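You operate a simulated robot arm through the tools that you are given. There is no shell and no other tool.

You run a simulated two-armed robot. Do the job below in one go: nothing can be reset, and whatever is moved stays where it is left.

Task
Set both air lines to the flows on the card.
Fine: vent tap shut, green valve open; both lines stay running.

Only the result counts: the job must be done as asked and must still hold three seconds after the hand-in. Knocking over, shifting, dropping, spilling or breaking anything else fails it.

Robot
Two 7-joint arms with two-finger parallel grippers on one trunk that stands fixed in place. Base frame: the origin is at the foot of the trunk, x ahead of it, y to its left, z up; the work surface is at about z = 860. Units: mm, degrees, N and s.
The left shoulder is at [110, 169, 1461], the right one opposite. With the tool pointing down near the work surface each hand reaches from about 420 to 740 mm from the base axis, measured 20 degrees to its own side. Payload 1.57 kg a hand.
The TCP of each hand is the grasp point between the finger pads, 30 mm short of the fingertips. In the tool frame z runs along the fingers and y along their closing line. Largest opening 80 mm; finger width 17, thickness 12; the body of the gripper, 40 by 82 mm, starts 80 mm behind the TCP.
Orientation is that of the tool frame in the base frame, as a unit quaternion [x, y, z, w]. With the fingers straight down and closing along the base's y, the tool's x points along the base's -x, its y along +y and its z along -z.

Tools
- The arms move only by the tool arm_command. It takes "left_deltas", "right_deltas" or both (then of equal length, played together; a hand with none holds still); each is a list of rows, each a list of 7 numbers: the opening, from 0 (shut) to 1 (fully open), then the shift along the tool's x, y, z in mm, then the turn, a rotation vector about the tool's x, y, z in degrees. In form: [[gripper, tx, ty, tz, rx, ry, rz], ...]. A call has 1 to 20 rows; each row shifts and turns the commanded pose from where the row before left it, along the tool's axes as they then stand. A row lasts 0.2 s, in which the tool goes at most 50 mm and 8.6 degrees; a call with a longer step from one row to the next is refused whole, and so is a gripper value outside its range. Where a pose cannot be reached the arm comes as near as it can. A force on the tool above 40 N (or 10 N above the force at the start of the call, whichever is more), or a blocked arm, ends the call early, and 0.2 s more pass. Each finger travels about 72 mm/s and halts on what it meets, pressing with about 26 N; the grip force reading is that of the motor and also rises with nothing between the fingers. The clock runs only during rows and for 0.2 s after the last one: add rows that do not move to give the fingers time. It gives the time, the measured TCP pose, the force on the tool (base axes), the opening and the grip force at its end, in the units of the frame above (readings bear some noise), with the torque about the TCP (base axes, N m) and any sound that the robot's microphone picked up, and new pictures: "views" is both (left out), scene, wrist or none (wrist: the cameras of the hands that moved).
- Cameras (640 x 400 px; columns grow to the right, rows downward): "scene" is now at [170.4, -33.5, 1647.7]; the picture's right is [-0.37, -0.93, 0.00], its down [-0.64, 0.25, -0.73] and it looks along [0.68, -0.27, -0.68] (base axes); focal length 335 px, centre (320, 200). "left" rides on the left gripper at [72, 7, -122] in its tool frame; the picture's right is [-0.09, 1.00, 0.00], its down [-0.84, -0.08, -0.54] and it looks along [-0.54, -0.05, 0.84] (tool axes); focal length 238 px, centre (320, 200). "right" rides on the right gripper at [72, -7, -122] in its tool frame; the picture's right is [0.09, 1.00, 0.00], its down [-0.84, 0.08, -0.54] and it looks along [-0.54, 0.05, 0.84] (tool axes); focal length 238 px, centre (320, 200). There is no depth. A picture from a camera that has moved, and an enlarged one, comes with that camera's place and axes in the base frame and with its lens. The place of the scene camera against the robot may be out by one fixed shift of up to 25 mm in any direction.
- lift_body(by): slides the trunk up (or, below 0, down) by that many mm; the arms and the scene camera ride with it, the base frame stays. It gives what a move gives, with no picture.
- pan_tilt(pan, tilt): turns the head with the scene camera to pan (to the left, within 86 degrees either way) and tilt (down, from -29 to 69), counted from straight ahead of the robot. It gives what a move gives, and a new picture of the scene camera.
- close_up(camera, box): a new picture of the part [left, top, right, bottom] of that camera's present view, enlarged. It takes no simulated time.
- close_job(): hands the job in; it is judged then, once.

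Places have to be worked out from the pictures, the camera data and where the tool is seen. Open the grippers and draw the arms clear of the work before you hand the job in, unless the task says otherwise.

The tools are called after "Call:" by a JSON object that holds its "api" and its "payload". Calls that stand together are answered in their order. arm_command: Moves the arms, as the interface text tells. Its arguments: {"type":"object","properties":{"left_deltas":{"type":"array","items":{"type":"array","items":{"type":"number"}}},"right_deltas":{"type":"array","items":{"type":"array","items":{"type":"number"}}},"views":{"type":"string","enum":["both","scene","wrist","none"]}},"required":[]} The other tools are called the same way: lift_body (by) moves the trunk up or down; pan_tilt (pan, tilt) turns the head that bears the scene camera; close_up (camera, box) takes an enlarged picture of a part of a camera's view; close_job () hands the job in.

At the start:

```text
t: 0.0
left_tcp_pos: [639.6, -65.7, 1149.5]
left_orientation: [0.0, 1.0, 0.0, 0.001]
left_force: [-0.5, 0.5, -0.3]
left_ft_torque: [-0.01, 0.04, -0.01]
left_grip_width: 79.6
left_grip_force: 0.0
right_tcp_pos: [525.0, -494.5, 1151.4]
right_orientation: [-0.001, 1.0, 0.0, 0.001]
right_force: [0.4, 0.1, 0.2]
right_ft_torque: [-0.01, 0.0, -0.02]
right_grip_width: 80.0
right_grip_force: 0.0
trunk travel left (down, up): [-775.0, 115.0]
head pan, tilt (commanded): [-21.8, 43.2]
```

scene: 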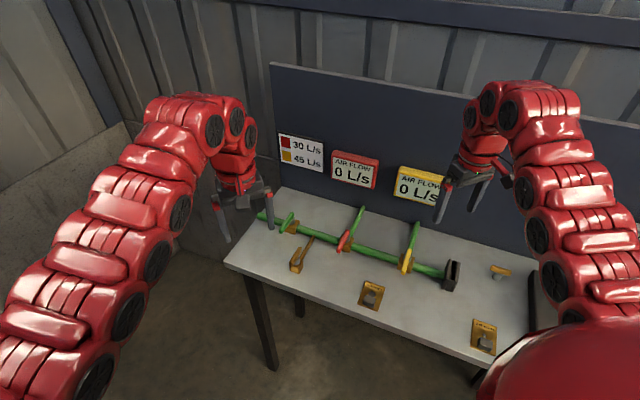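
right: 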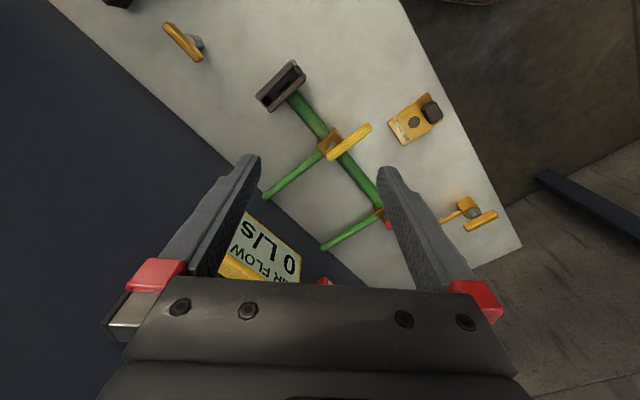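
left: 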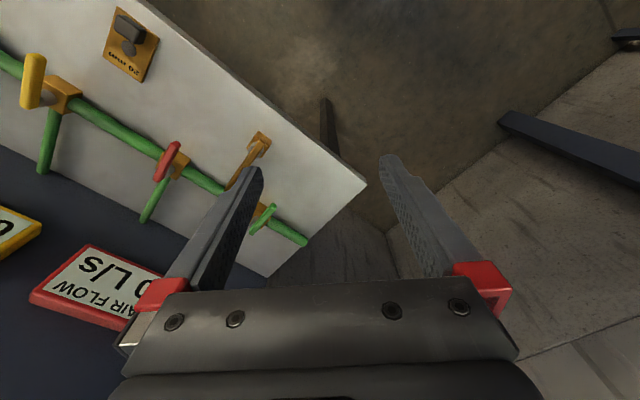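

I start by looking closely at the bench: the card, the gauges, the pipe with its valves, and the small fittings at the front.

Call:
{"api": "close_up", "payload": {"camera": "scene", "box": [220, 120, 380, 220]}}

Call:
{"api": "close_up", "payload": {"camera": "scene", "box": [240, 190, 400, 290]}}

Call:
{"api": "close_up", "payload": {"camera": "scene", "box": [360, 200, 520, 300]}}

Call:
{"api": "close_up", "payload": {"camera": "scene", "box": [340, 260, 540, 385]}}

Call:
{"api": "close_up", "payload": {"camera": "right", "box": [220, 40, 540, 260]}}

Call:
{"api": "close_up", "payload": {"camera": "left", "box": [0, 0, 320, 260]}}

```text
4.00 times, centred on (300, 170) of scene
camera zoom: at [170.4, -33.5, 1647.7], right [-0.37, -0.93, 0.0], down [-0.64, 0.25, -0.73], along [0.68, -0.27, -0.68], focal length 1339 px, centre (400, 320)
```

zoom: 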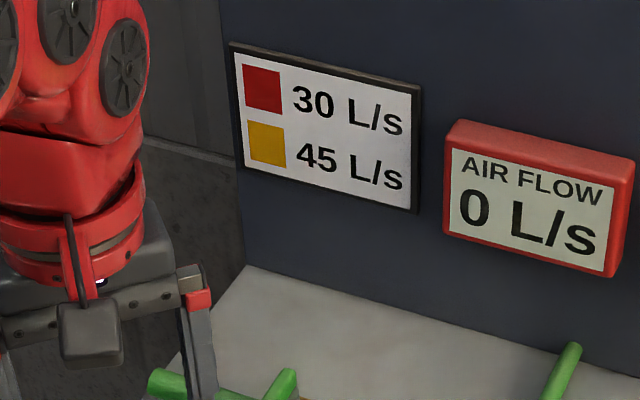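

```text
4.00 times, centred on (320, 240) of scene
camera zoom: at [170.4, -33.5, 1647.7], right [-0.37, -0.93, 0.0], down [-0.64, 0.25, -0.73], along [0.68, -0.27, -0.68], focal length 1339 px, centre (320, 40)
```

zoom: 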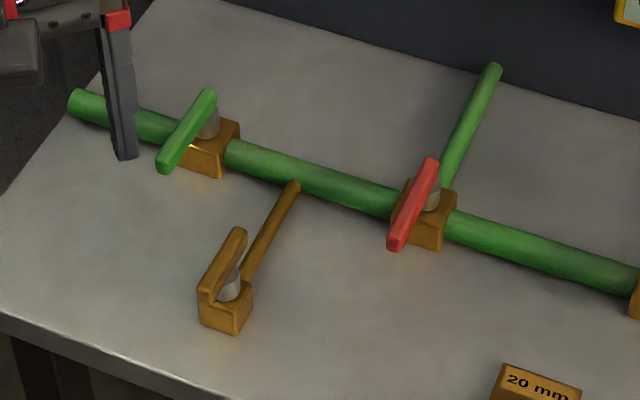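

```text
4.00 times, centred on (440, 250) of scene
camera zoom: at [170.4, -33.5, 1647.7], right [-0.37, -0.93, 0.0], down [-0.64, 0.25, -0.73], along [0.68, -0.27, -0.68], focal length 1339 px, centre (-160, 0)
```

zoom: 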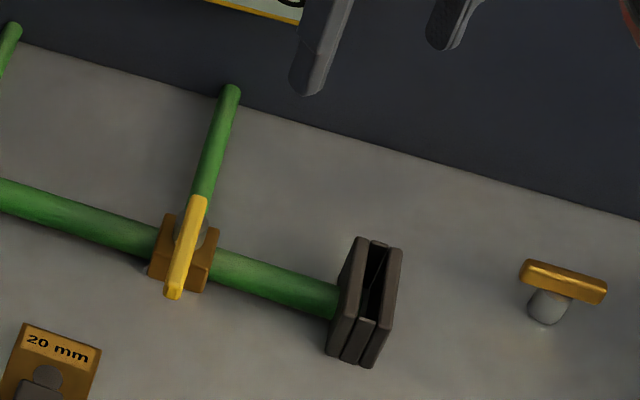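

```text
3.20 times, centred on (440, 322) of scene
camera zoom: at [170.4, -33.5, 1647.7], right [-0.37, -0.93, 0.0], down [-0.64, 0.25, -0.73], along [0.68, -0.27, -0.68], focal length 1071 px, centre (-64, -192)
```

zoom: 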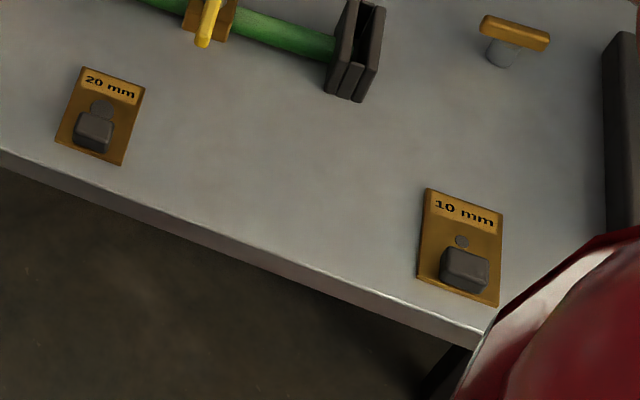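

```text
1.82 times, centred on (380, 150) of right
camera zoom: at [452.5, -501.3, 1272.4], right [-0.09, 1.0, 0.0], down [0.84, 0.08, 0.54], along [0.54, 0.05, -0.84], focal length 433 px, centre (211, 291)
```

zoom: 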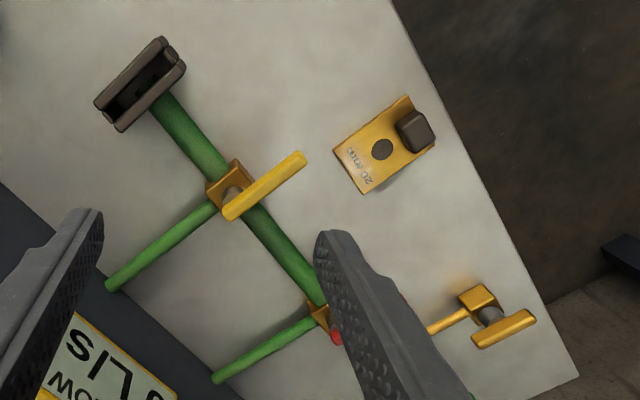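

```text
1.54 times, centred on (160, 130) of left
camera zoom: at [569.4, -59.7, 1272.0], right [0.09, 1.0, 0.0], down [0.84, -0.08, 0.54], along [0.54, -0.05, -0.84], focal length 367 px, centre (566, 308)
```

zoom: 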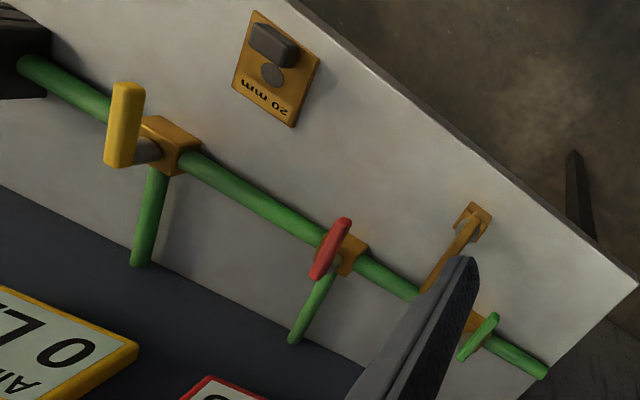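

The card asks for red 30 L/s and yellow 45 L/s, and both gauges read 0. I zoom in harder on each valve, the slot and the loose parts to read the handle states.

Call:
{"api": "close_up", "payload": {"camera": "scene", "box": [255, 205, 319, 245]}}

Call:
{"api": "close_up", "payload": {"camera": "scene", "box": [280, 230, 344, 270]}}

Call:
{"api": "close_up", "payload": {"camera": "scene", "box": [315, 215, 379, 255]}}

Call:
{"api": "close_up", "payload": {"camera": "scene", "box": [375, 235, 439, 275]}}

Call:
{"api": "close_up", "payload": {"camera": "scene", "box": [430, 250, 526, 310]}}

Call:
{"api": "close_up", "payload": {"camera": "right", "box": [140, 0, 332, 120]}}

```text
10.00 times, centred on (287, 225) of scene
camera zoom: at [170.4, -33.5, 1647.7], right [-0.37, -0.93, 0.0], down [-0.64, 0.25, -0.73], along [0.68, -0.27, -0.68], focal length 3348 px, centre (650, -50)
```

zoom: 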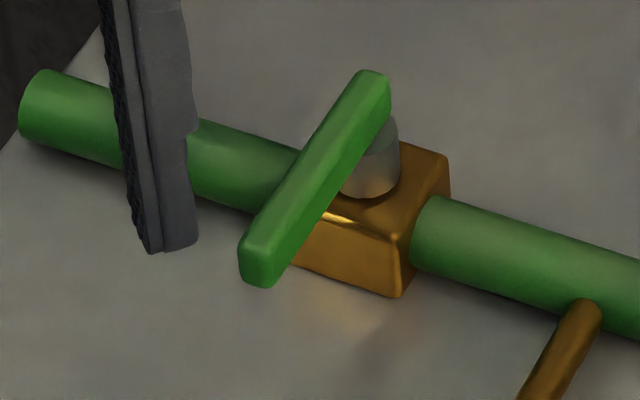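

```text
10.00 times, centred on (312, 250) of scene
camera zoom: at [170.4, -33.5, 1647.7], right [-0.37, -0.93, 0.0], down [-0.64, 0.25, -0.73], along [0.68, -0.27, -0.68], focal length 3348 px, centre (400, -300)
```

zoom: 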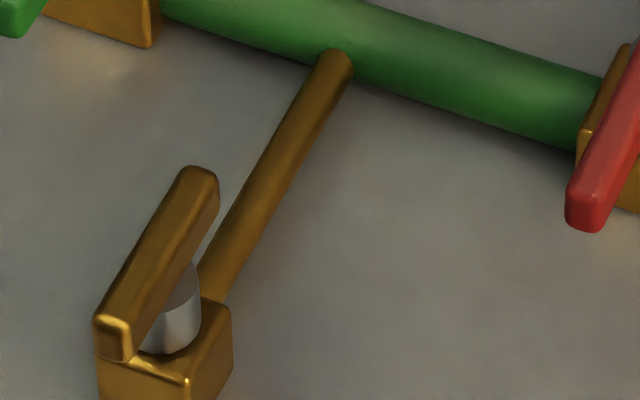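

```text
10.00 times, centred on (347, 235) of scene
camera zoom: at [170.4, -33.5, 1647.7], right [-0.37, -0.93, 0.0], down [-0.64, 0.25, -0.73], along [0.68, -0.27, -0.68], focal length 3348 px, centre (50, -150)
```

zoom: 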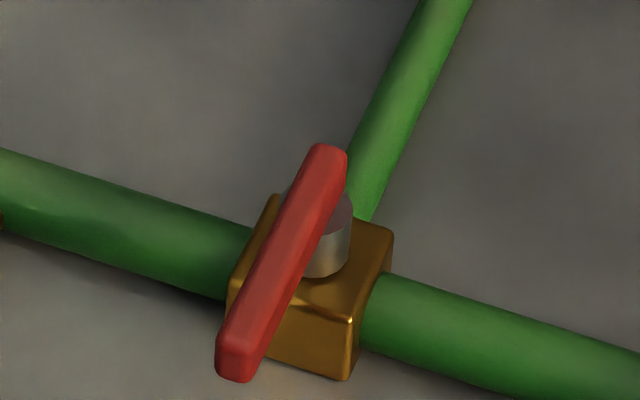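

```text
10.00 times, centred on (407, 255) of scene
camera zoom: at [170.4, -33.5, 1647.7], right [-0.37, -0.93, 0.0], down [-0.64, 0.25, -0.73], along [0.68, -0.27, -0.68], focal length 3348 px, centre (-550, -350)
```

zoom: 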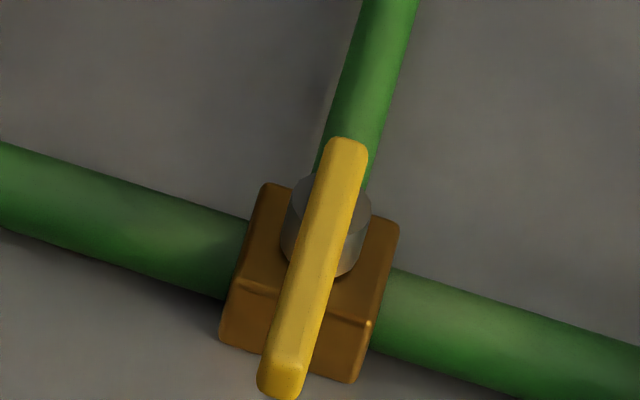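

```text
6.67 times, centred on (478, 280) of scene
camera zoom: at [170.4, -33.5, 1647.7], right [-0.37, -0.93, 0.0], down [-0.64, 0.25, -0.73], along [0.68, -0.27, -0.68], focal length 2232 px, centre (-733, -333)
```

zoom: 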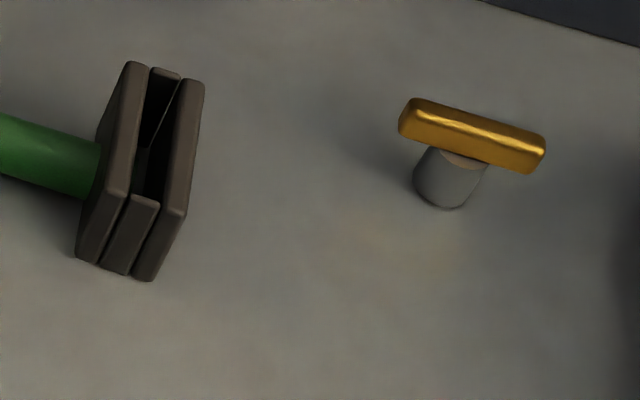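

```text
3.33 times, centred on (236, 60) of right
camera zoom: at [452.5, -501.3, 1272.4], right [-0.09, 1.0, 0.0], down [0.84, 0.08, 0.54], along [0.54, 0.05, -0.84], focal length 794 px, centre (600, 667)
```

zoom: 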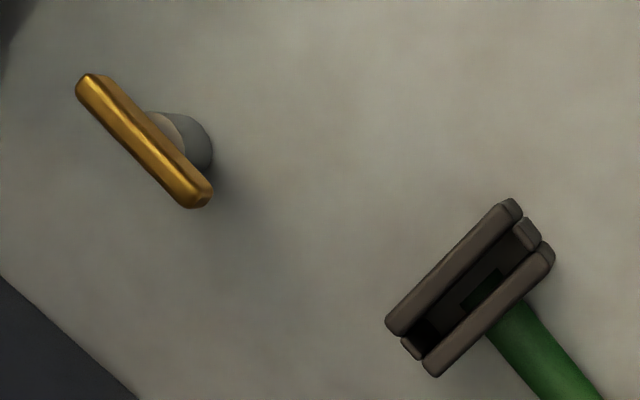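

Levers appear to pivot near one end: green sits crosswise (shut), the vent lever lies along its pipe (open), and the slot at the pipe's right end holds an orifice plate. I first draw the left arm away to the left and raise the right arm, so the trunk can go down for more reach.

Call:
{"api": "arm_command", "payload": {"left_deltas": [[1, 25, 40, -10, 0, 0, 0], [1, 25, 40, -10, 0, 0, 0], [1, 25, 40, -10, 0, 0, 0], [1, 25, 40, -10, 0, 0, 0], [1, 25, 40, -10, 0, 0, 0], [1, 25, 40, -10, 0, 0, 0], [1, 25, 40, -10, 0, 0, 0]], "right_deltas": [[1, 0, 0, -25, 0, 0, 0], [1, 0, 0, -25, 0, 0, 0], [1, 0, 0, -25, 0, 0, 0], [1, 0, 0, -25, 0, 0, 0], [1, 0, 0, -25, 0, 0, 0], [1, 0, 0, -25, 0, 0, 0], [1, 0, 0, 0, 0, 0, 0]], "views": "both"}}

```text
t: 1.6
left_tcp_pos: [602.2, -5.5, 1166.3]
left_orientation: [0.0, 1.0, 0.0, 0.001]
left_force: [-0.5, 0.1, 0.4]
left_ft_torque: [-0.03, 0.0, 0.02]
left_grip_width: 80.0
left_grip_force: 0.1
left hand out of reach, approached as far as the arm can: row 2, 3, 4, 5, 6, 7
right_tcp_pos: [551.1, -513.1, 1216.9]
right_orientation: [0.0, 1.0, 0.001, 0.001]
right_force: [-0.2, -0.6, 0.0]
right_ft_torque: [-0.01, 0.02, -0.01]
right_grip_width: 80.1
right_grip_force: 0.0
right hand out of reach, approached as far as the arm can: row 3, 4, 5, 6
trunk travel left (down, up): [-775.0, 115.0]
head pan, tilt (commanded): [-21.8, 43.2]
camera scene: at [169.5, -32.8, 1647.8], right [-0.37, -0.93, 0.0], down [-0.64, 0.25, -0.73], along [0.68, -0.27, -0.68], focal length 335 px, centre (320, 200)
camera right: at [477.0, -520.0, 1339.3], right [-0.09, 1.0, 0.0], down [0.84, 0.08, 0.54], along [0.54, 0.05, -0.84], focal length 238 px, centre (320, 200)
camera left: at [530.7, 1.4, 1287.3], right [0.09, 1.0, 0.0], down [0.84, -0.08, 0.54], along [0.54, -0.05, -0.84], focal length 238 px, centre (320, 200)
```

scene: 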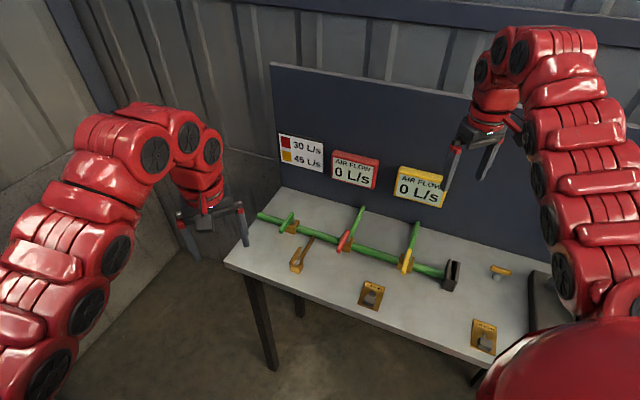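
right: 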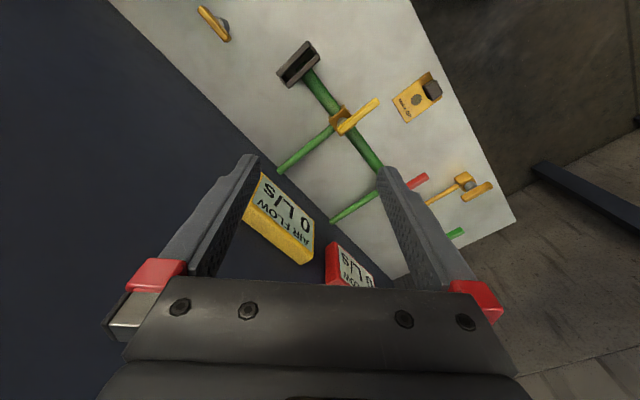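
left: 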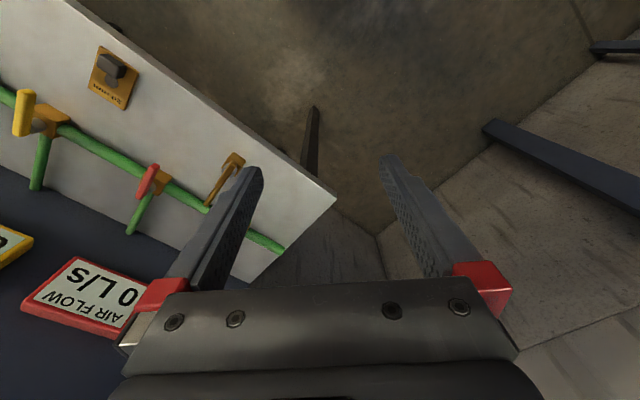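

Both hands hit the inner edge of their reach (too near the shoulders at that height). I check where the commanded pose stands with an idle row before moving further.

Call:
{"api": "arm_command", "payload": {"left_deltas": [[1, 0, 0, 0, 0, 0, 0], [1, 0, 0, 0, 0, 0, 0]], "right_deltas": [[1, 0, 0, 0, 0, 0, 0], [1, 0, 0, 0, 0, 0, 0]], "views": "none"}}

```text
t: 2.2
left_tcp_pos: [601.3, -6.9, 1166.2]
left_orientation: [0.0, 1.0, 0.0, -0.001]
left_force: [0.7, 0.7, -0.2]
left_ft_torque: [-0.05, 0.01, 0.02]
left_grip_width: 79.7
left_grip_force: 0.1
right_tcp_pos: [550.1, -512.7, 1217.7]
right_orientation: [0.0, 1.0, 0.0, 0.001]
right_force: [-0.2, 0.8, -0.1]
right_ft_torque: [0.05, 0.02, 0.01]
right_grip_width: 79.9
right_grip_force: 0.0
trunk travel left (down, up): [-775.0, 115.0]
head pan, tilt (commanded): [-21.8, 43.2]
```

The commanded pose restarts from the actual pose. I swing the left hand sideways to the left at a constant shoulder distance, well off the table, while the right holds.

Call:
{"api": "arm_command", "payload": {"left_deltas": [[1, -8, 40, 5, 0, 0, 0], [1, -8, 40, 5, 0, 0, 0], [1, -4, 40, 5, 0, 0, 0], [1, 0, 40, 5, 0, 0, 0], [1, 0, 40, 0, 0, 0, 0], [1, 0, 40, 0, 0, 0, 0], [1, 0, 40, 0, 0, 0, 0], [1, 0, 40, 0, 0, 0, 0], [1, 0, 30, 0, 0, 0, 0]], "views": "none"}}

Call:
{"api": "lift_body", "payload": {"by": -150}}

```text
t: 4.2
left_tcp_pos: [602.3, -6.0, 1165.1]
left_orientation: [0.001, 1.0, 0.0, 0.0]
left_force: [-0.2, 0.0, 0.1]
left_ft_torque: [0.01, 0.02, 0.0]
left_grip_width: 80.2
left_grip_force: 0.0
left hand out of reach, approached as far as the arm can: row 1, 2, 3, 4, 5, 6, 7, 8, 9
right_tcp_pos: [551.2, -514.0, 1215.9]
right_orientation: [0.0, 1.0, 0.0, 0.001]
right_force: [-1.3, -0.1, 0.6]
right_ft_torque: [-0.02, -0.03, -0.02]
right_grip_width: 80.5
right_grip_force: 0.1
trunk travel left (down, up): [-775.0, 115.0]
head pan, tilt (commanded): [-21.8, 43.2]
```

```text
t: 6.0
left_tcp_pos: [602.8, -6.1, 1014.9]
left_orientation: [0.001, 1.0, 0.0, 0.0]
left_force: [-0.5, -0.1, -0.3]
left_ft_torque: [0.0, -0.05, -0.02]
left_grip_width: 80.0
left_grip_force: 0.1
right_tcp_pos: [550.7, -512.6, 1067.0]
right_orientation: [0.001, 1.0, 0.0, 0.001]
right_force: [-0.4, 0.1, -0.6]
right_ft_torque: [0.01, 0.02, 0.01]
right_grip_width: 79.7
right_grip_force: 0.1
trunk travel left (down, up): [-625.0, 265.0]
head pan, tilt (commanded): [-21.8, 43.2]
```

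The trunk is 150 mm lower, but the left hand stayed put: probably a wrist joint limit. I let its yaw turn along with the swing and see if it then moves.

Call:
{"api": "arm_command", "payload": {"left_deltas": [[1, 0, 0, 0, 0, 0, -5], [1, 0, 0, 0, 0, 0, -5], [1, -4, 20, 0, 0, 0, -5], [1, -4, 20, 0, 0, 0, -5]], "views": "both"}}

```text
t: 7.0
left_tcp_pos: [644.5, 15.5, 1027.2]
left_orientation: [-0.175, 0.985, -0.002, -0.001]
left_force: [-0.4, 0.2, 0.5]
left_ft_torque: [-0.03, 0.01, -0.04]
left_grip_width: 80.2
left_grip_force: 0.1
left hand out of reach, approached as far as the arm can: row 3
right_tcp_pos: [549.5, -511.0, 1067.8]
right_orientation: [0.001, 1.0, 0.0, 0.002]
right_force: [-1.1, 0.7, 0.5]
right_ft_torque: [-0.01, -0.01, -0.02]
right_grip_width: 79.9
right_grip_force: 0.0
trunk travel left (down, up): [-625.0, 265.0]
head pan, tilt (commanded): [-21.8, 43.2]
camera scene: at [169.2, -30.8, 1497.9], right [-0.37, -0.93, 0.0], down [-0.64, 0.25, -0.73], along [0.68, -0.27, -0.68], focal length 335 px, centre (320, 200)
camera left: at [575.9, -2.8, 1149.1], right [-0.26, 0.97, 0.0], down [0.81, 0.22, 0.54], along [0.52, 0.14, -0.84], focal length 238 px, centre (320, 200)
```

scene: 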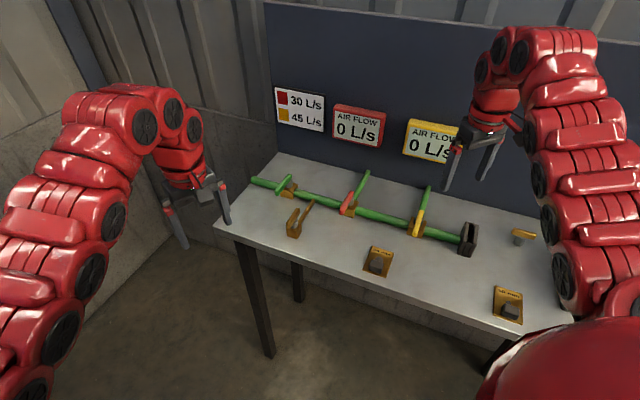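
left: 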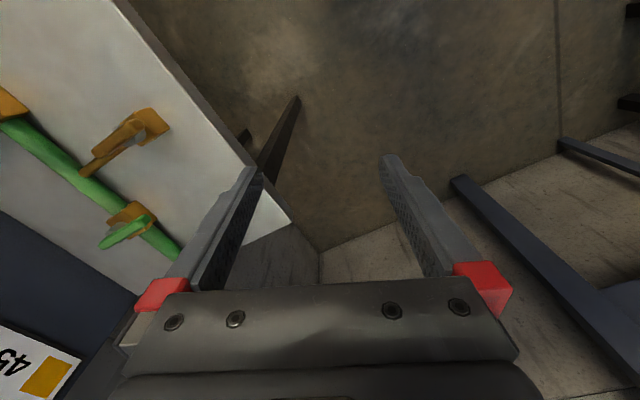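

The left hand follows once it is yawed. I keep swinging it left with some more yaw so it is well clear of the bench.

Call:
{"api": "arm_command", "payload": {"left_deltas": [[1, -20, 35, 0, 0, 0, -3], [1, -20, 35, 0, 0, 0, -3], [1, -20, 35, 0, 0, 0, -3], [1, -20, 35, 0, 0, 0, -3], [1, -20, 35, 0, 0, 0, -3], [1, -20, 35, 0, 0, 0, -3], [1, -20, 35, 0, 0, 0, -3]], "views": "none"}}

```text
t: 8.6
left_tcp_pos: [648.4, 295.8, 1026.6]
left_orientation: [-0.349, 0.937, 0.0, 0.0]
left_force: [-1.1, 0.4, -0.8]
left_ft_torque: [-0.03, 0.0, 0.03]
left_grip_width: 80.1
left_grip_force: 0.1
right_tcp_pos: [551.0, -512.3, 1066.8]
right_orientation: [0.0, 1.0, 0.0, 0.001]
right_force: [-0.6, -0.3, -1.0]
right_ft_torque: [-0.02, -0.02, 0.03]
right_grip_width: 80.1
right_grip_force: 0.1
trunk travel left (down, up): [-625.0, 265.0]
head pan, tilt (commanded): [-21.8, 43.2]
```

The left hand is clear. I now move the right hand over the bench toward the vent and green valve for a closer wrist-camera survey.

Call:
{"api": "arm_command", "payload": {"right_deltas": [[1, -23, 35, 3, 0, 0, 0], [1, -23, 35, 3, 0, 0, 0], [1, -23, 35, 3, 0, 0, 0], [1, -23, 35, 3, 0, 0, 0], [1, -23, 35, 3, 0, 0, 0], [1, -23, 35, 3, 0, 0, 0]], "views": "both"}}

```text
t: 9.9
left_tcp_pos: [650.0, 295.2, 1026.1]
left_orientation: [-0.351, 0.937, 0.0, -0.001]
left_force: [0.3, -0.5, 0.1]
left_ft_torque: [-0.03, 0.04, 0.01]
left_grip_width: 80.0
left_grip_force: 0.1
right_tcp_pos: [688.6, -301.3, 1048.1]
right_orientation: [0.0, 1.0, 0.0, 0.0]
right_force: [0.2, 0.1, 0.1]
right_ft_torque: [-0.05, 0.01, 0.0]
right_grip_width: 80.1
right_grip_force: 0.0
trunk travel left (down, up): [-625.0, 265.0]
head pan, tilt (commanded): [-21.8, 43.2]
camera scene: at [171.6, -31.6, 1497.6], right [-0.37, -0.93, 0.0], down [-0.64, 0.25, -0.73], along [0.68, -0.27, -0.68], focal length 335 px, centre (320, 200)
camera right: at [615.5, -309.4, 1170.9], right [-0.09, 1.0, 0.0], down [0.84, 0.08, 0.54], along [0.54, 0.05, -0.84], focal length 238 px, centre (320, 200)
```

scene: 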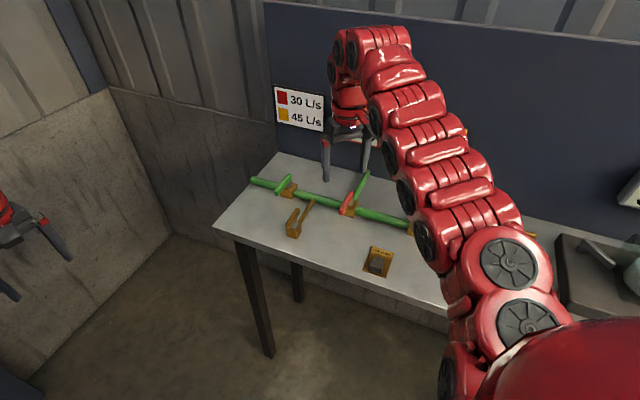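
right: 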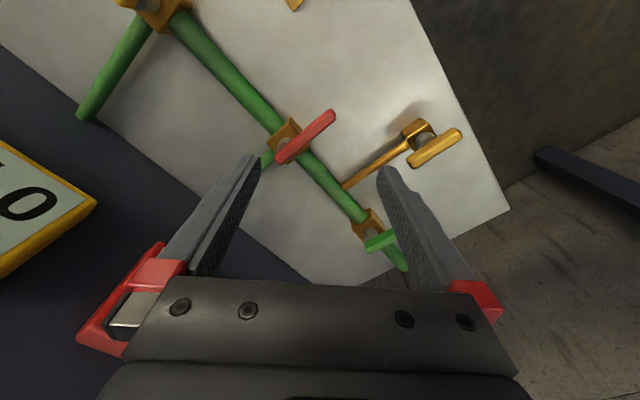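

The wrist camera sees the red, green and vent levers well. I zoom in on that view to get precise positions.

Call:
{"api": "close_up", "payload": {"camera": "right", "box": [240, 90, 400, 190]}}

Call:
{"api": "close_up", "payload": {"camera": "right", "box": [330, 100, 490, 200]}}

Call:
{"api": "close_up", "payload": {"camera": "right", "box": [320, 180, 480, 280]}}

Call:
{"api": "close_up", "payload": {"camera": "scene", "box": [240, 160, 400, 260]}}

```text
4.00 times, centred on (320, 140) of right
camera zoom: at [615.5, -309.4, 1170.9], right [-0.09, 1.0, 0.0], down [0.84, 0.08, 0.54], along [0.54, 0.05, -0.84], focal length 953 px, centre (320, 440)
```

zoom: 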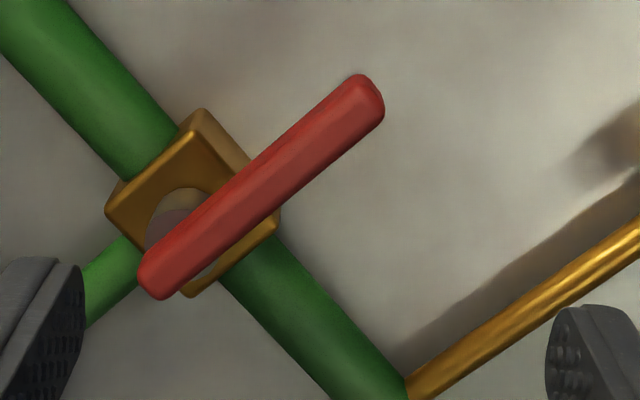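

```text
4.00 times, centred on (410, 150) of right
camera zoom: at [615.5, -309.4, 1170.9], right [-0.09, 1.0, 0.0], down [0.84, 0.08, 0.54], along [0.54, 0.05, -0.84], focal length 953 px, centre (-40, 400)
```

zoom: 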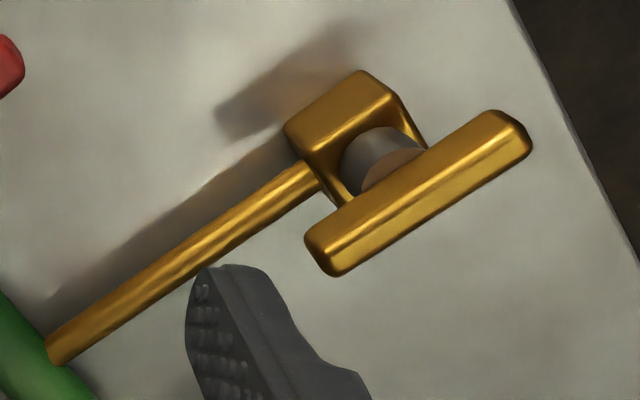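

```text
4.00 times, centred on (400, 230) of right
camera zoom: at [615.5, -309.4, 1170.9], right [-0.09, 1.0, 0.0], down [0.84, 0.08, 0.54], along [0.54, 0.05, -0.84], focal length 953 px, centre (0, 80)
```

zoom: 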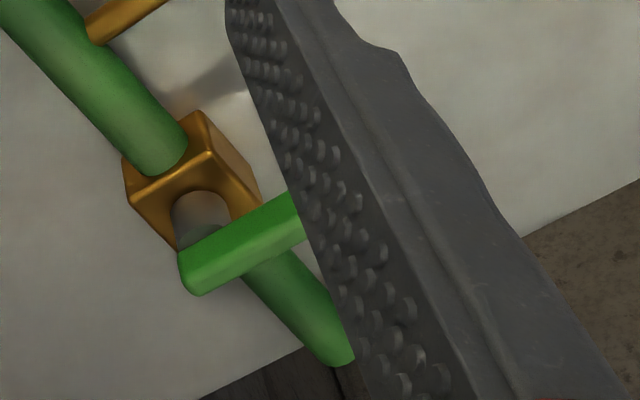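

```text
4.00 times, centred on (320, 210) of scene
camera zoom: at [171.6, -31.6, 1497.6], right [-0.37, -0.93, 0.0], down [-0.64, 0.25, -0.73], along [0.68, -0.27, -0.68], focal length 1339 px, centre (320, 160)
```

zoom: 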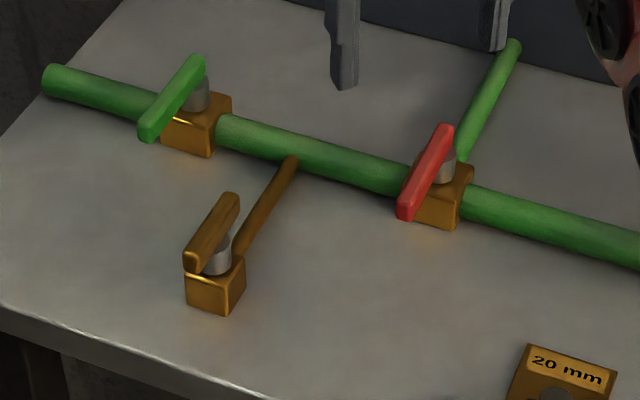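

From two wrist views I place the green lever with its pivot near (843,-211), its tip near (796,-167) and z about 922, pointing to the front. The vent T-bar centre is near (694,-179). I raise the hand a little, yaw the fingers 43° so they straddle such a lever, and lower the trunk a bit more for reach.

Call:
{"api": "arm_command", "payload": {"right_deltas": [[1, 0, 0, -30, 0, 0, 0], [1, 0, 0, -25, 0, 0, 8.5], [1, -10, 0, 0, 0, 0, 8.5], [1, -10, 0, 0, 0, 0, 8.5], [1, -10, 0, 0, 0, 0, 8.5], [1, 0, 0, 0, 0, 0, 8.5]], "views": "none"}}

Call:
{"api": "lift_body", "payload": {"by": -60}}

```text
t: 11.3
left_tcp_pos: [649.0, 295.0, 1026.2]
left_orientation: [-0.351, 0.936, 0.0, 0.0]
left_force: [0.1, 0.6, -0.6]
left_ft_torque: [0.0, 0.0, -0.02]
left_grip_width: 80.0
left_grip_force: 0.1
right_tcp_pos: [684.3, -314.3, 1061.0]
right_orientation: [0.364, 0.932, 0.0, 0.001]
right_force: [-1.1, 0.4, 0.8]
right_ft_torque: [-0.03, 0.01, -0.02]
right_grip_width: 80.1
right_grip_force: 0.0
right hand out of reach, approached as far as the arm can: row 2, 3, 4, 5
trunk travel left (down, up): [-625.0, 265.0]
head pan, tilt (commanded): [-21.8, 43.2]
```

```text
t: 12.3
left_tcp_pos: [649.5, 295.3, 967.3]
left_orientation: [-0.35, 0.937, 0.001, 0.0]
left_force: [-0.4, -1.1, 0.0]
left_ft_torque: [0.0, 0.02, -0.06]
left_grip_width: 79.8
left_grip_force: 0.2
right_tcp_pos: [683.5, -315.1, 1001.1]
right_orientation: [0.363, 0.932, 0.0, 0.001]
right_force: [0.7, 0.0, 0.5]
right_ft_torque: [-0.01, 0.01, 0.0]
right_grip_width: 80.0
right_grip_force: 0.1
trunk travel left (down, up): [-565.0, 325.0]
head pan, tilt (commanded): [-21.8, 43.2]
```

The fingers now close along the main pipe direction. I move 185 mm along the pipe to come above the green lever's outer part, and look again.

Call:
{"api": "arm_command", "payload": {"right_deltas": [[1, 0, 37, 0, 0, 0, 0], [1, 0, 37, 0, 0, 0, 0], [1, -1, 37, 0, 0, 0, 0], [1, -1, 37, 0, 0, 0, 0], [1, 0, 37, 0, 0, 0, 0], [1, 0, 0, 0, 0, 0, 0]], "views": "both"}}

```text
t: 13.8
left_tcp_pos: [648.7, 293.9, 968.1]
left_orientation: [-0.35, 0.937, 0.001, 0.0]
left_force: [-0.5, -0.1, 0.4]
left_ft_torque: [0.04, 0.01, 0.01]
left_grip_width: 80.0
left_grip_force: 0.1
right_tcp_pos: [708.2, -255.8, 991.0]
right_orientation: [0.363, 0.932, 0.0, 0.001]
right_force: [-0.3, -0.2, 0.2]
right_ft_torque: [-0.01, 0.02, -0.03]
right_grip_width: 80.0
right_grip_force: 0.0
right hand out of reach, approached as far as the arm can: row 1, 2, 3, 4, 5
trunk travel left (down, up): [-565.0, 325.0]
head pan, tilt (commanded): [-21.8, 43.2]
camera scene: at [170.4, -33.8, 1437.7], right [-0.37, -0.93, 0.0], down [-0.64, 0.25, -0.73], along [0.68, -0.27, -0.68], focal length 335 px, centre (320, 200)
camera right: at [649.4, -213.5, 1113.6], right [0.6, 0.8, 0.0], down [0.67, -0.51, 0.54], along [0.43, -0.33, -0.84], focal length 238 px, centre (320, 200)
```

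scene: 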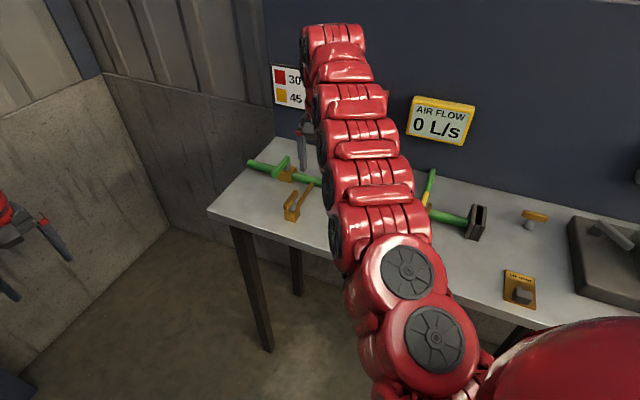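
right: 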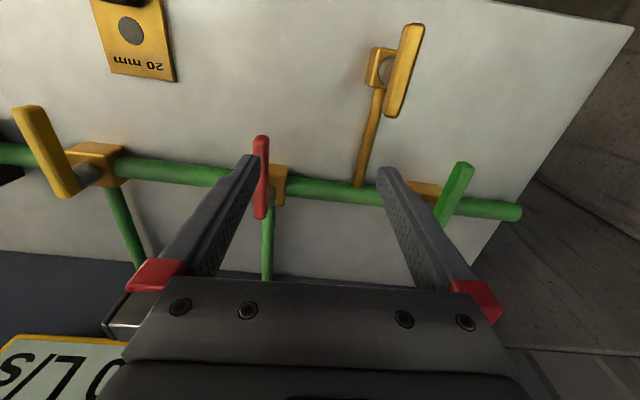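

With the tool straight down, the arm is fully stretched at a radius of about 604 mm from its shoulder. Tilting the hand 25° with the fingertips toward the back gains reach, so I tilt and then continue along the pipe to the green lever.

Call:
{"api": "arm_command", "payload": {"right_deltas": [[1, 0, 0, 0, 0, -8.4, 0], [1, 0, 0, 0, 0, -8.4, 0], [1, 0, 0, 0, 0, -8.4, 0], [1, -4.3, 25, 2, 0, 0, 0], [1, -4.3, 25, 2, 0, 0, 0], [1, -4.3, 25, 2, 0, 0, 0], [1, -4.3, 25, 2, 0, 0, 0], [1, -4.3, 25, 2, 0, 0, 0], [1, 0, 0, 0, 0, 0, 0]], "views": "both"}}

```text
t: 15.8
left_tcp_pos: [648.3, 294.2, 967.2]
left_orientation: [-0.35, 0.937, 0.001, -0.001]
left_force: [0.2, 0.0, -0.1]
left_ft_torque: [-0.01, -0.04, 0.02]
left_grip_width: 80.1
left_grip_force: 0.1
right_tcp_pos: [799.3, -187.8, 991.9]
right_orientation: [0.354, 0.909, -0.079, 0.204]
right_force: [0.5, -0.4, 0.5]
right_ft_torque: [0.02, 0.0, -0.02]
right_grip_width: 79.6
right_grip_force: 0.0
right hand out of reach, approached as far as the arm can: row 8
trunk travel left (down, up): [-565.0, 325.0]
head pan, tilt (commanded): [-21.8, 43.2]
camera scene: at [170.6, -33.3, 1437.7], right [-0.37, -0.93, 0.0], down [-0.64, 0.25, -0.73], along [0.68, -0.27, -0.68], focal length 335 px, centre (320, 200)
camera right: at [707.5, -114.6, 1071.6], right [0.61, 0.79, -0.04], down [0.44, -0.3, 0.85], along [0.66, -0.54, -0.53], focal length 238 px, centre (320, 200)
```

scene: 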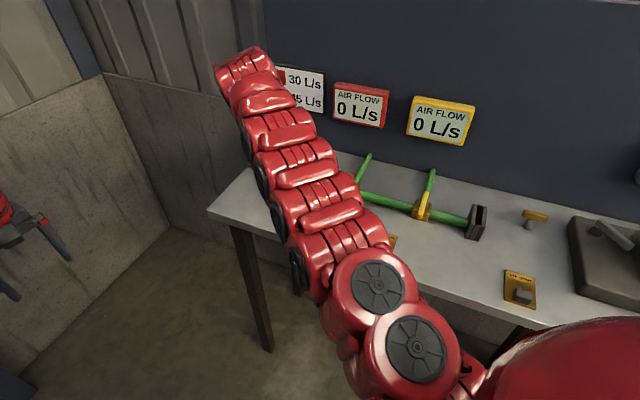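
right: 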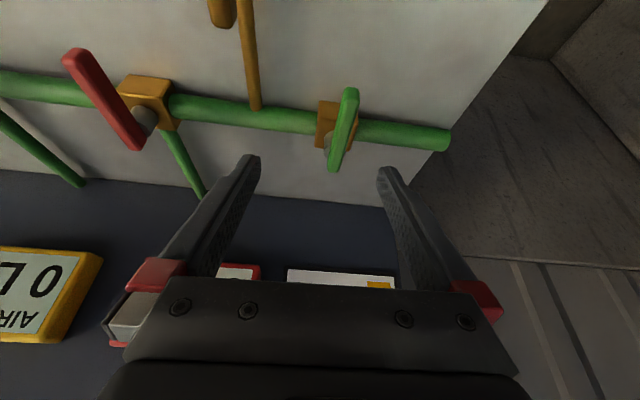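

The lever sits between the fingers as planned, and both gauges are now visible to the head camera. I narrow the fingers to about 36 mm, shift 14 mm along the pipe and lower 54 mm to straddle the green lever.

Call:
{"api": "arm_command", "payload": {"right_deltas": [[0.45, 3.7, 13.6, -1.7, 0, 0, 0], [0.45, 0, 0, 0, 0, 0, 0], [0.45, 0, 0, 0, 0, 0, 0], [0.45, 7.6, 0, 16.3, 0, 0, 0], [0.45, 7.6, 0, 16.3, 0, 0, 0], [0.45, 7.6, 0, 16.3, 0, 0, 0], [0.45, 0, 0, 0, 0, 0, 0]], "views": "wrist"}}

```text
t: 17.4
left_tcp_pos: [649.6, 295.5, 967.4]
left_orientation: [-0.35, 0.937, 0.0, -0.001]
left_force: [-0.3, -0.4, 0.0]
left_ft_torque: [-0.02, 0.0, -0.01]
left_grip_width: 79.9
left_grip_force: 0.1
right_tcp_pos: [797.3, -178.6, 936.2]
right_orientation: [0.355, 0.909, -0.079, 0.204]
right_force: [0.0, -0.7, 0.4]
right_ft_torque: [0.04, -0.02, 0.0]
right_grip_width: 35.9
right_grip_force: 0.1
right hand out of reach, approached as far as the arm can: row 1
trunk travel left (down, up): [-565.0, 325.0]
head pan, tilt (commanded): [-21.8, 43.2]
camera right: at [705.3, -104.5, 1015.5], right [0.61, 0.79, -0.04], down [0.44, -0.3, 0.85], along [0.66, -0.53, -0.53], focal length 238 px, centre (320, 200)
```

right: 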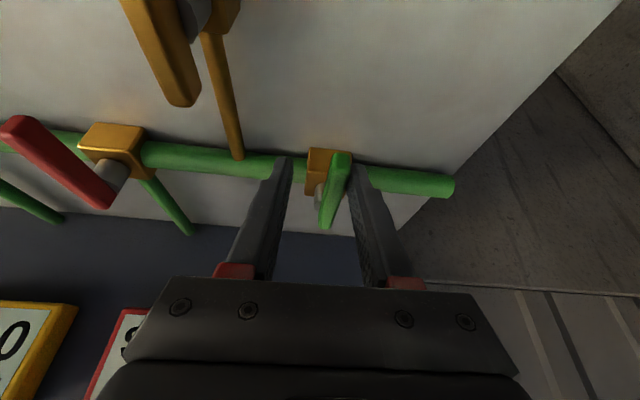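

The lever looks straddled, nearer the right finger. I check this close up before pushing.

Call:
{"api": "close_up", "payload": {"camera": "right", "box": [240, 130, 400, 230]}}

```text
4.00 times, centred on (320, 180) of right
camera zoom: at [705.3, -104.5, 1015.5], right [0.61, 0.79, -0.04], down [0.44, -0.3, 0.85], along [0.66, -0.53, -0.53], focal length 953 px, centre (320, 280)
```

zoom: 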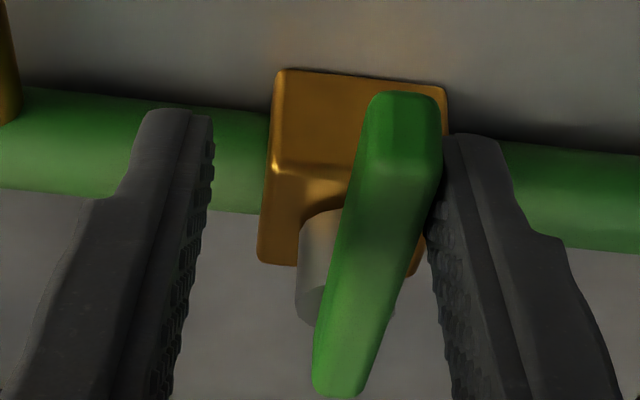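

The fingers straddle the lever cleanly. I turn the hand about the valve stem in small counter-clockwise steps (lever tip moving toward the red valve) and watch the force.

Call:
{"api": "arm_command", "payload": {"right_deltas": [[0.45, 0, -4, 0, 0, 0, 0], [0.45, -1, -3.8, 0.4, -1.7, 0, -3.6], [0.45, -1, -3.8, 0.4, -1.7, 0, -3.6], [0.45, -1, -3.8, 0.4, -1.7, 0, -3.6]], "views": "wrist"}}

```text
t: 18.4
left_tcp_pos: [648.6, 295.1, 967.3]
left_orientation: [-0.35, 0.937, 0.0, 0.0]
left_force: [-0.4, 0.6, 0.2]
left_ft_torque: [0.01, -0.03, -0.04]
left_grip_width: 80.0
left_grip_force: 0.1
right_tcp_pos: [790.3, -192.3, 934.7]
right_orientation: [0.256, 0.941, -0.056, 0.212]
right_force: [-0.2, 2.0, 0.2]
right_ft_torque: [-0.02, 0.0, 0.02]
right_grip_width: 37.5
right_grip_force: 0.4
trunk travel left (down, up): [-565.0, 325.0]
head pan, tilt (commanded): [-21.8, 43.2]
camera right: at [684.8, -138.8, 1015.9], right [0.43, 0.9, -0.04], down [0.49, -0.2, 0.85], along [0.76, -0.39, -0.53], focal length 238 px, centre (320, 200)
```

right: 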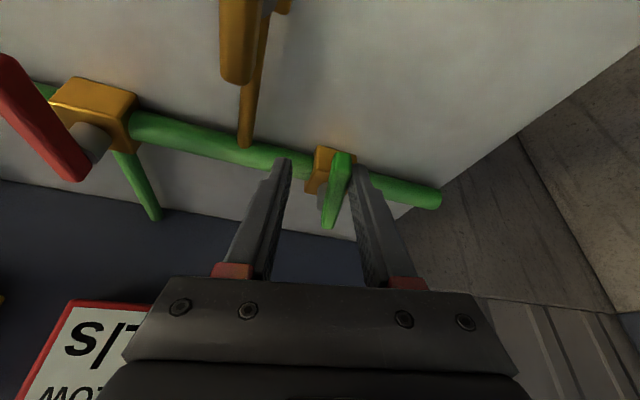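

The force is only 2 N and the lever kept its place against the finger, so it is turning with the hand. I check the gauges and lever in the head view, then continue.

Call:
{"api": "close_up", "payload": {"camera": "scene", "box": [210, 40, 530, 240]}}

Call:
{"api": "close_up", "payload": {"camera": "right", "box": [240, 130, 400, 230]}}

```text
2.00 times, centred on (370, 140) of scene
camera zoom: at [170.6, -33.3, 1437.7], right [-0.37, -0.93, 0.0], down [-0.64, 0.25, -0.73], along [0.68, -0.27, -0.68], focal length 670 px, centre (220, 320)
```

zoom: 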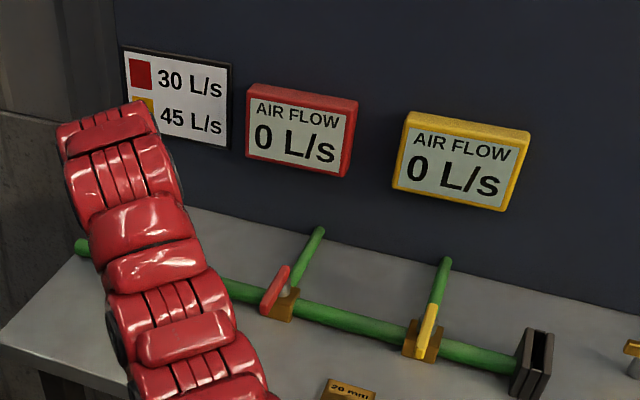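

```text
4.00 times, centred on (320, 180) of right
camera zoom: at [684.8, -138.8, 1015.9], right [0.43, 0.9, -0.04], down [0.49, -0.2, 0.85], along [0.76, -0.39, -0.53], focal length 953 px, centre (320, 280)
```

zoom: 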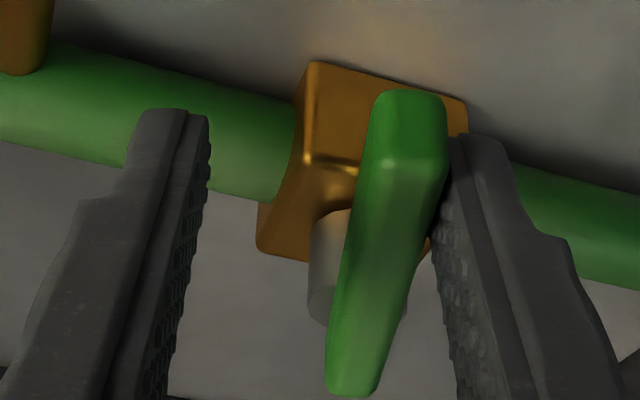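

The lever turned about 12° with the hand. I keep going counter-clockwise by another 42°.

Call:
{"api": "arm_command", "payload": {"right_deltas": [[0.45, -1.7, -6.7, 0.8, -2.96, 0, -6.34], [0.45, -1.7, -6.7, 0.8, -2.96, 0, -6.34], [0.45, -1.7, -6.7, 0.8, -2.96, 0, -6.34], [0.45, -1.7, -6.7, 0.8, -2.96, 0, -6.34], [0.45, -1.7, -6.7, 0.8, -2.96, 0, -6.34], [0.45, -1.7, -6.7, 0.8, -2.96, 0, -6.34]], "views": "both"}}

```text
t: 19.8
left_tcp_pos: [648.0, 294.4, 965.9]
left_orientation: [-0.35, 0.937, 0.0, 0.0]
left_force: [0.0, -0.5, 0.3]
left_ft_torque: [-0.01, -0.01, -0.01]
left_grip_width: 79.9
left_grip_force: 0.0
right_tcp_pos: [792.9, -233.1, 934.7]
right_orientation: [-0.099, 0.971, 0.021, 0.217]
right_force: [0.3, 1.4, -0.3]
right_ft_torque: [-0.01, 0.0, -0.01]
right_grip_width: 36.8
right_grip_force: 0.3
trunk travel left (down, up): [-565.0, 325.0]
head pan, tilt (commanded): [-21.8, 43.2]
camera scene: at [170.3, -33.7, 1437.7], right [-0.37, -0.93, 0.0], down [-0.64, 0.25, -0.73], along [0.68, -0.27, -0.68], focal length 335 px, centre (320, 200)
camera right: at [677.2, -263.4, 1015.2], right [-0.28, 0.96, -0.04], down [0.5, 0.18, 0.85], along [0.82, 0.22, -0.53], focal length 238 px, centre (320, 200)
```

scene: 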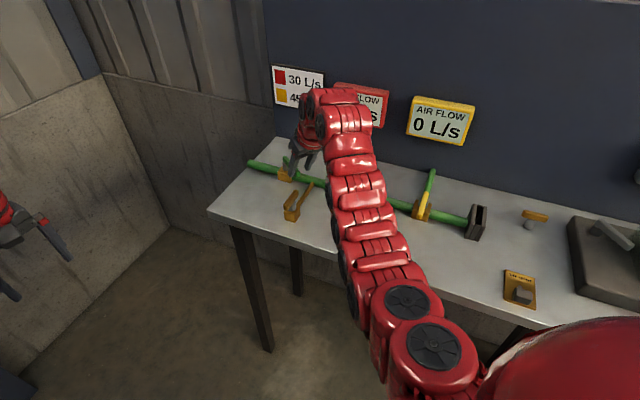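
right: 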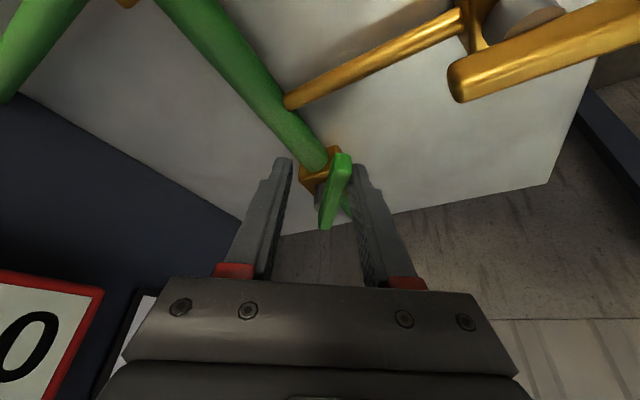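

The lever is now about 54° round with only light force. The gauges still read 0, so I complete the quarter turn.

Call:
{"api": "arm_command", "payload": {"right_deltas": [[0.45, -1.7, -6.7, 0.8, -2.96, 0, -6.34], [0.45, -1.7, -6.7, 0.8, -2.96, 0, -6.34], [0.45, -1.7, -6.7, 0.8, -2.96, 0, -6.34], [0.45, -1.7, -6.7, 0.8, -2.96, 0, -6.34]], "views": "both"}}

```text
t: 20.8
left_tcp_pos: [649.6, 293.6, 967.5]
left_orientation: [-0.35, 0.937, 0.0, 0.0]
left_force: [-0.3, -0.7, -0.4]
left_ft_torque: [-0.01, 0.04, 0.01]
left_grip_width: 79.8
left_grip_force: 0.1
right_tcp_pos: [780.6, -240.5, 931.1]
right_orientation: [-0.331, 0.918, 0.072, 0.206]
right_force: [2.0, -0.7, -2.8]
right_ft_torque: [-0.09, -0.09, -0.08]
right_grip_width: 36.2
right_grip_force: 0.4
right hand out of reach, approached as far as the arm can: row 4
trunk travel left (down, up): [-565.0, 325.0]
head pan, tilt (commanded): [-21.8, 43.2]
camera scene: at [170.8, -34.6, 1437.6], right [-0.37, -0.93, 0.0], down [-0.64, 0.25, -0.73], along [0.68, -0.27, -0.68], focal length 335 px, centre (320, 200)
camera right: at [693.1, -320.5, 1012.3], right [-0.7, 0.71, -0.04], down [0.35, 0.4, 0.85], along [0.62, 0.58, -0.53], focal length 238 px, centre (320, 200)
```

scene: 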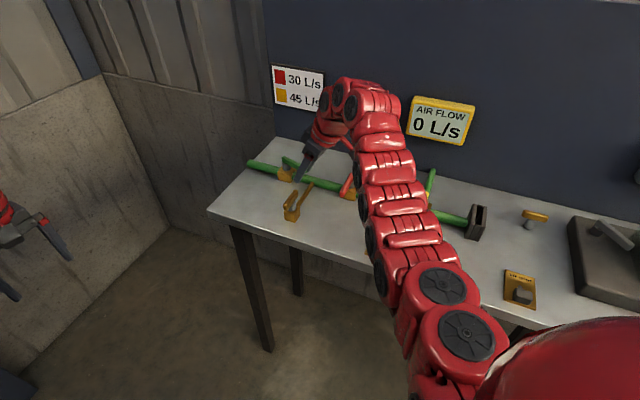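
right: 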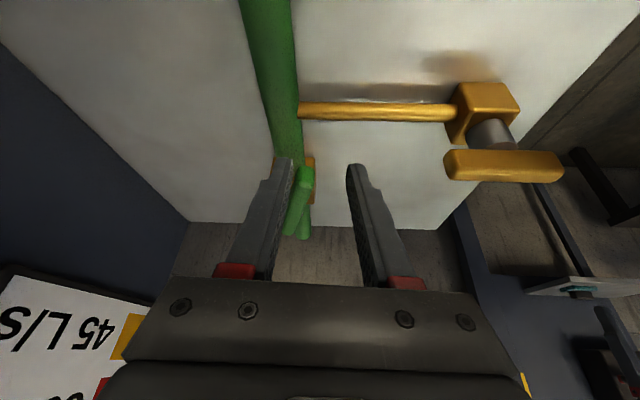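

The last row ran into a wrist limit and the hand drifted, leaving the lever near the left finger. I zoom in to judge its angle.

Call:
{"api": "close_up", "payload": {"camera": "right", "box": [220, 110, 420, 260]}}

Call:
{"api": "close_up", "payload": {"camera": "scene", "box": [240, 140, 368, 220]}}

```text
2.67 times, centred on (320, 185) of right
camera zoom: at [693.1, -320.5, 1012.3], right [-0.7, 0.71, -0.04], down [0.35, 0.4, 0.85], along [0.62, 0.58, -0.53], focal length 636 px, centre (320, 240)
```

zoom: 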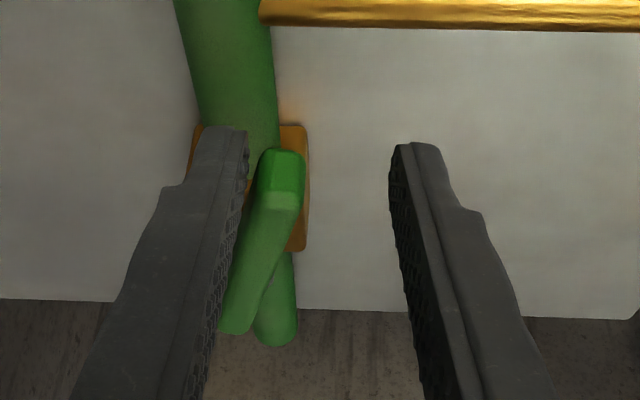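

```text
5.00 times, centred on (304, 180) of scene
camera zoom: at [170.8, -34.6, 1437.6], right [-0.37, -0.93, 0.0], down [-0.64, 0.25, -0.73], along [0.68, -0.27, -0.68], focal length 1674 px, centre (400, 300)
```

zoom: 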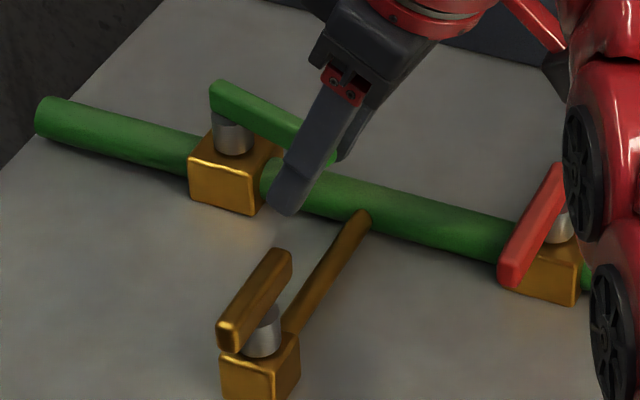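

The lever is at about 215°, roughly 12° short of lining up with the pipe. I slide the hand 14 mm toward the stem for a better hold, then push sideways with the front finger in small steps until it lines up or stops.

Call:
{"api": "arm_command", "payload": {"right_deltas": [[0.45, -6.8, 0, 3.2, 0, 0, 0], [0.45, -6.8, 0, 3.2, 0, 0, 0], [0.45, 0, -10, 0, 0, 0, 0], [0.45, 0, -10, 0, 0, 0, 0], [0.45, 0, -5, 0, 0, 0, 0], [0.45, 0, 0, 0, 0, 0, 0]], "views": "both"}}

```text
t: 22.1
left_tcp_pos: [648.8, 293.7, 967.7]
left_orientation: [-0.35, 0.937, 0.0, 0.0]
left_force: [-0.2, -0.1, -0.1]
left_ft_torque: [0.0, 0.02, 0.0]
left_grip_width: 79.9
left_grip_force: 0.1
right_tcp_pos: [794.4, -248.3, 930.4]
right_orientation: [-0.329, 0.919, 0.072, 0.205]
right_force: [0.9, 0.5, -0.4]
right_ft_torque: [0.02, 0.0, 0.0]
right_grip_width: 36.1
right_grip_force: 0.1
right hand out of reach, approached as far as the arm can: row 4, 5
trunk travel left (down, up): [-565.0, 325.0]
head pan, tilt (commanded): [-21.8, 43.2]
camera scene: at [170.4, -33.6, 1437.7], right [-0.37, -0.93, 0.0], down [-0.64, 0.25, -0.73], along [0.68, -0.27, -0.68], focal length 335 px, centre (320, 200)
camera right: at [707.4, -329.3, 1010.7], right [-0.7, 0.72, -0.04], down [0.36, 0.4, 0.85], along [0.62, 0.57, -0.53], focal length 238 px, centre (320, 200)
```

scene: 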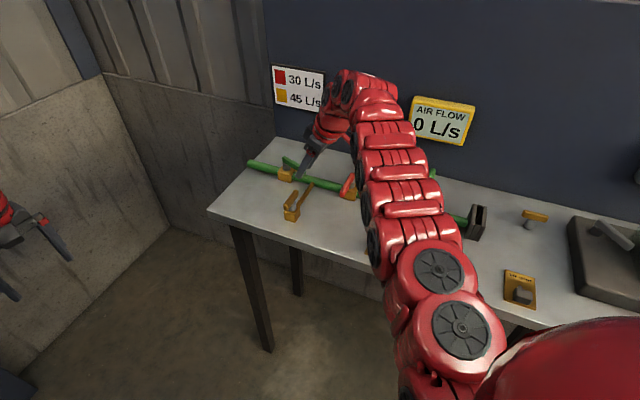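
right: 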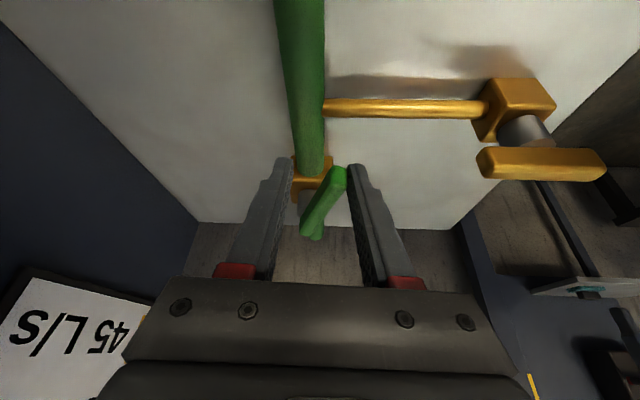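

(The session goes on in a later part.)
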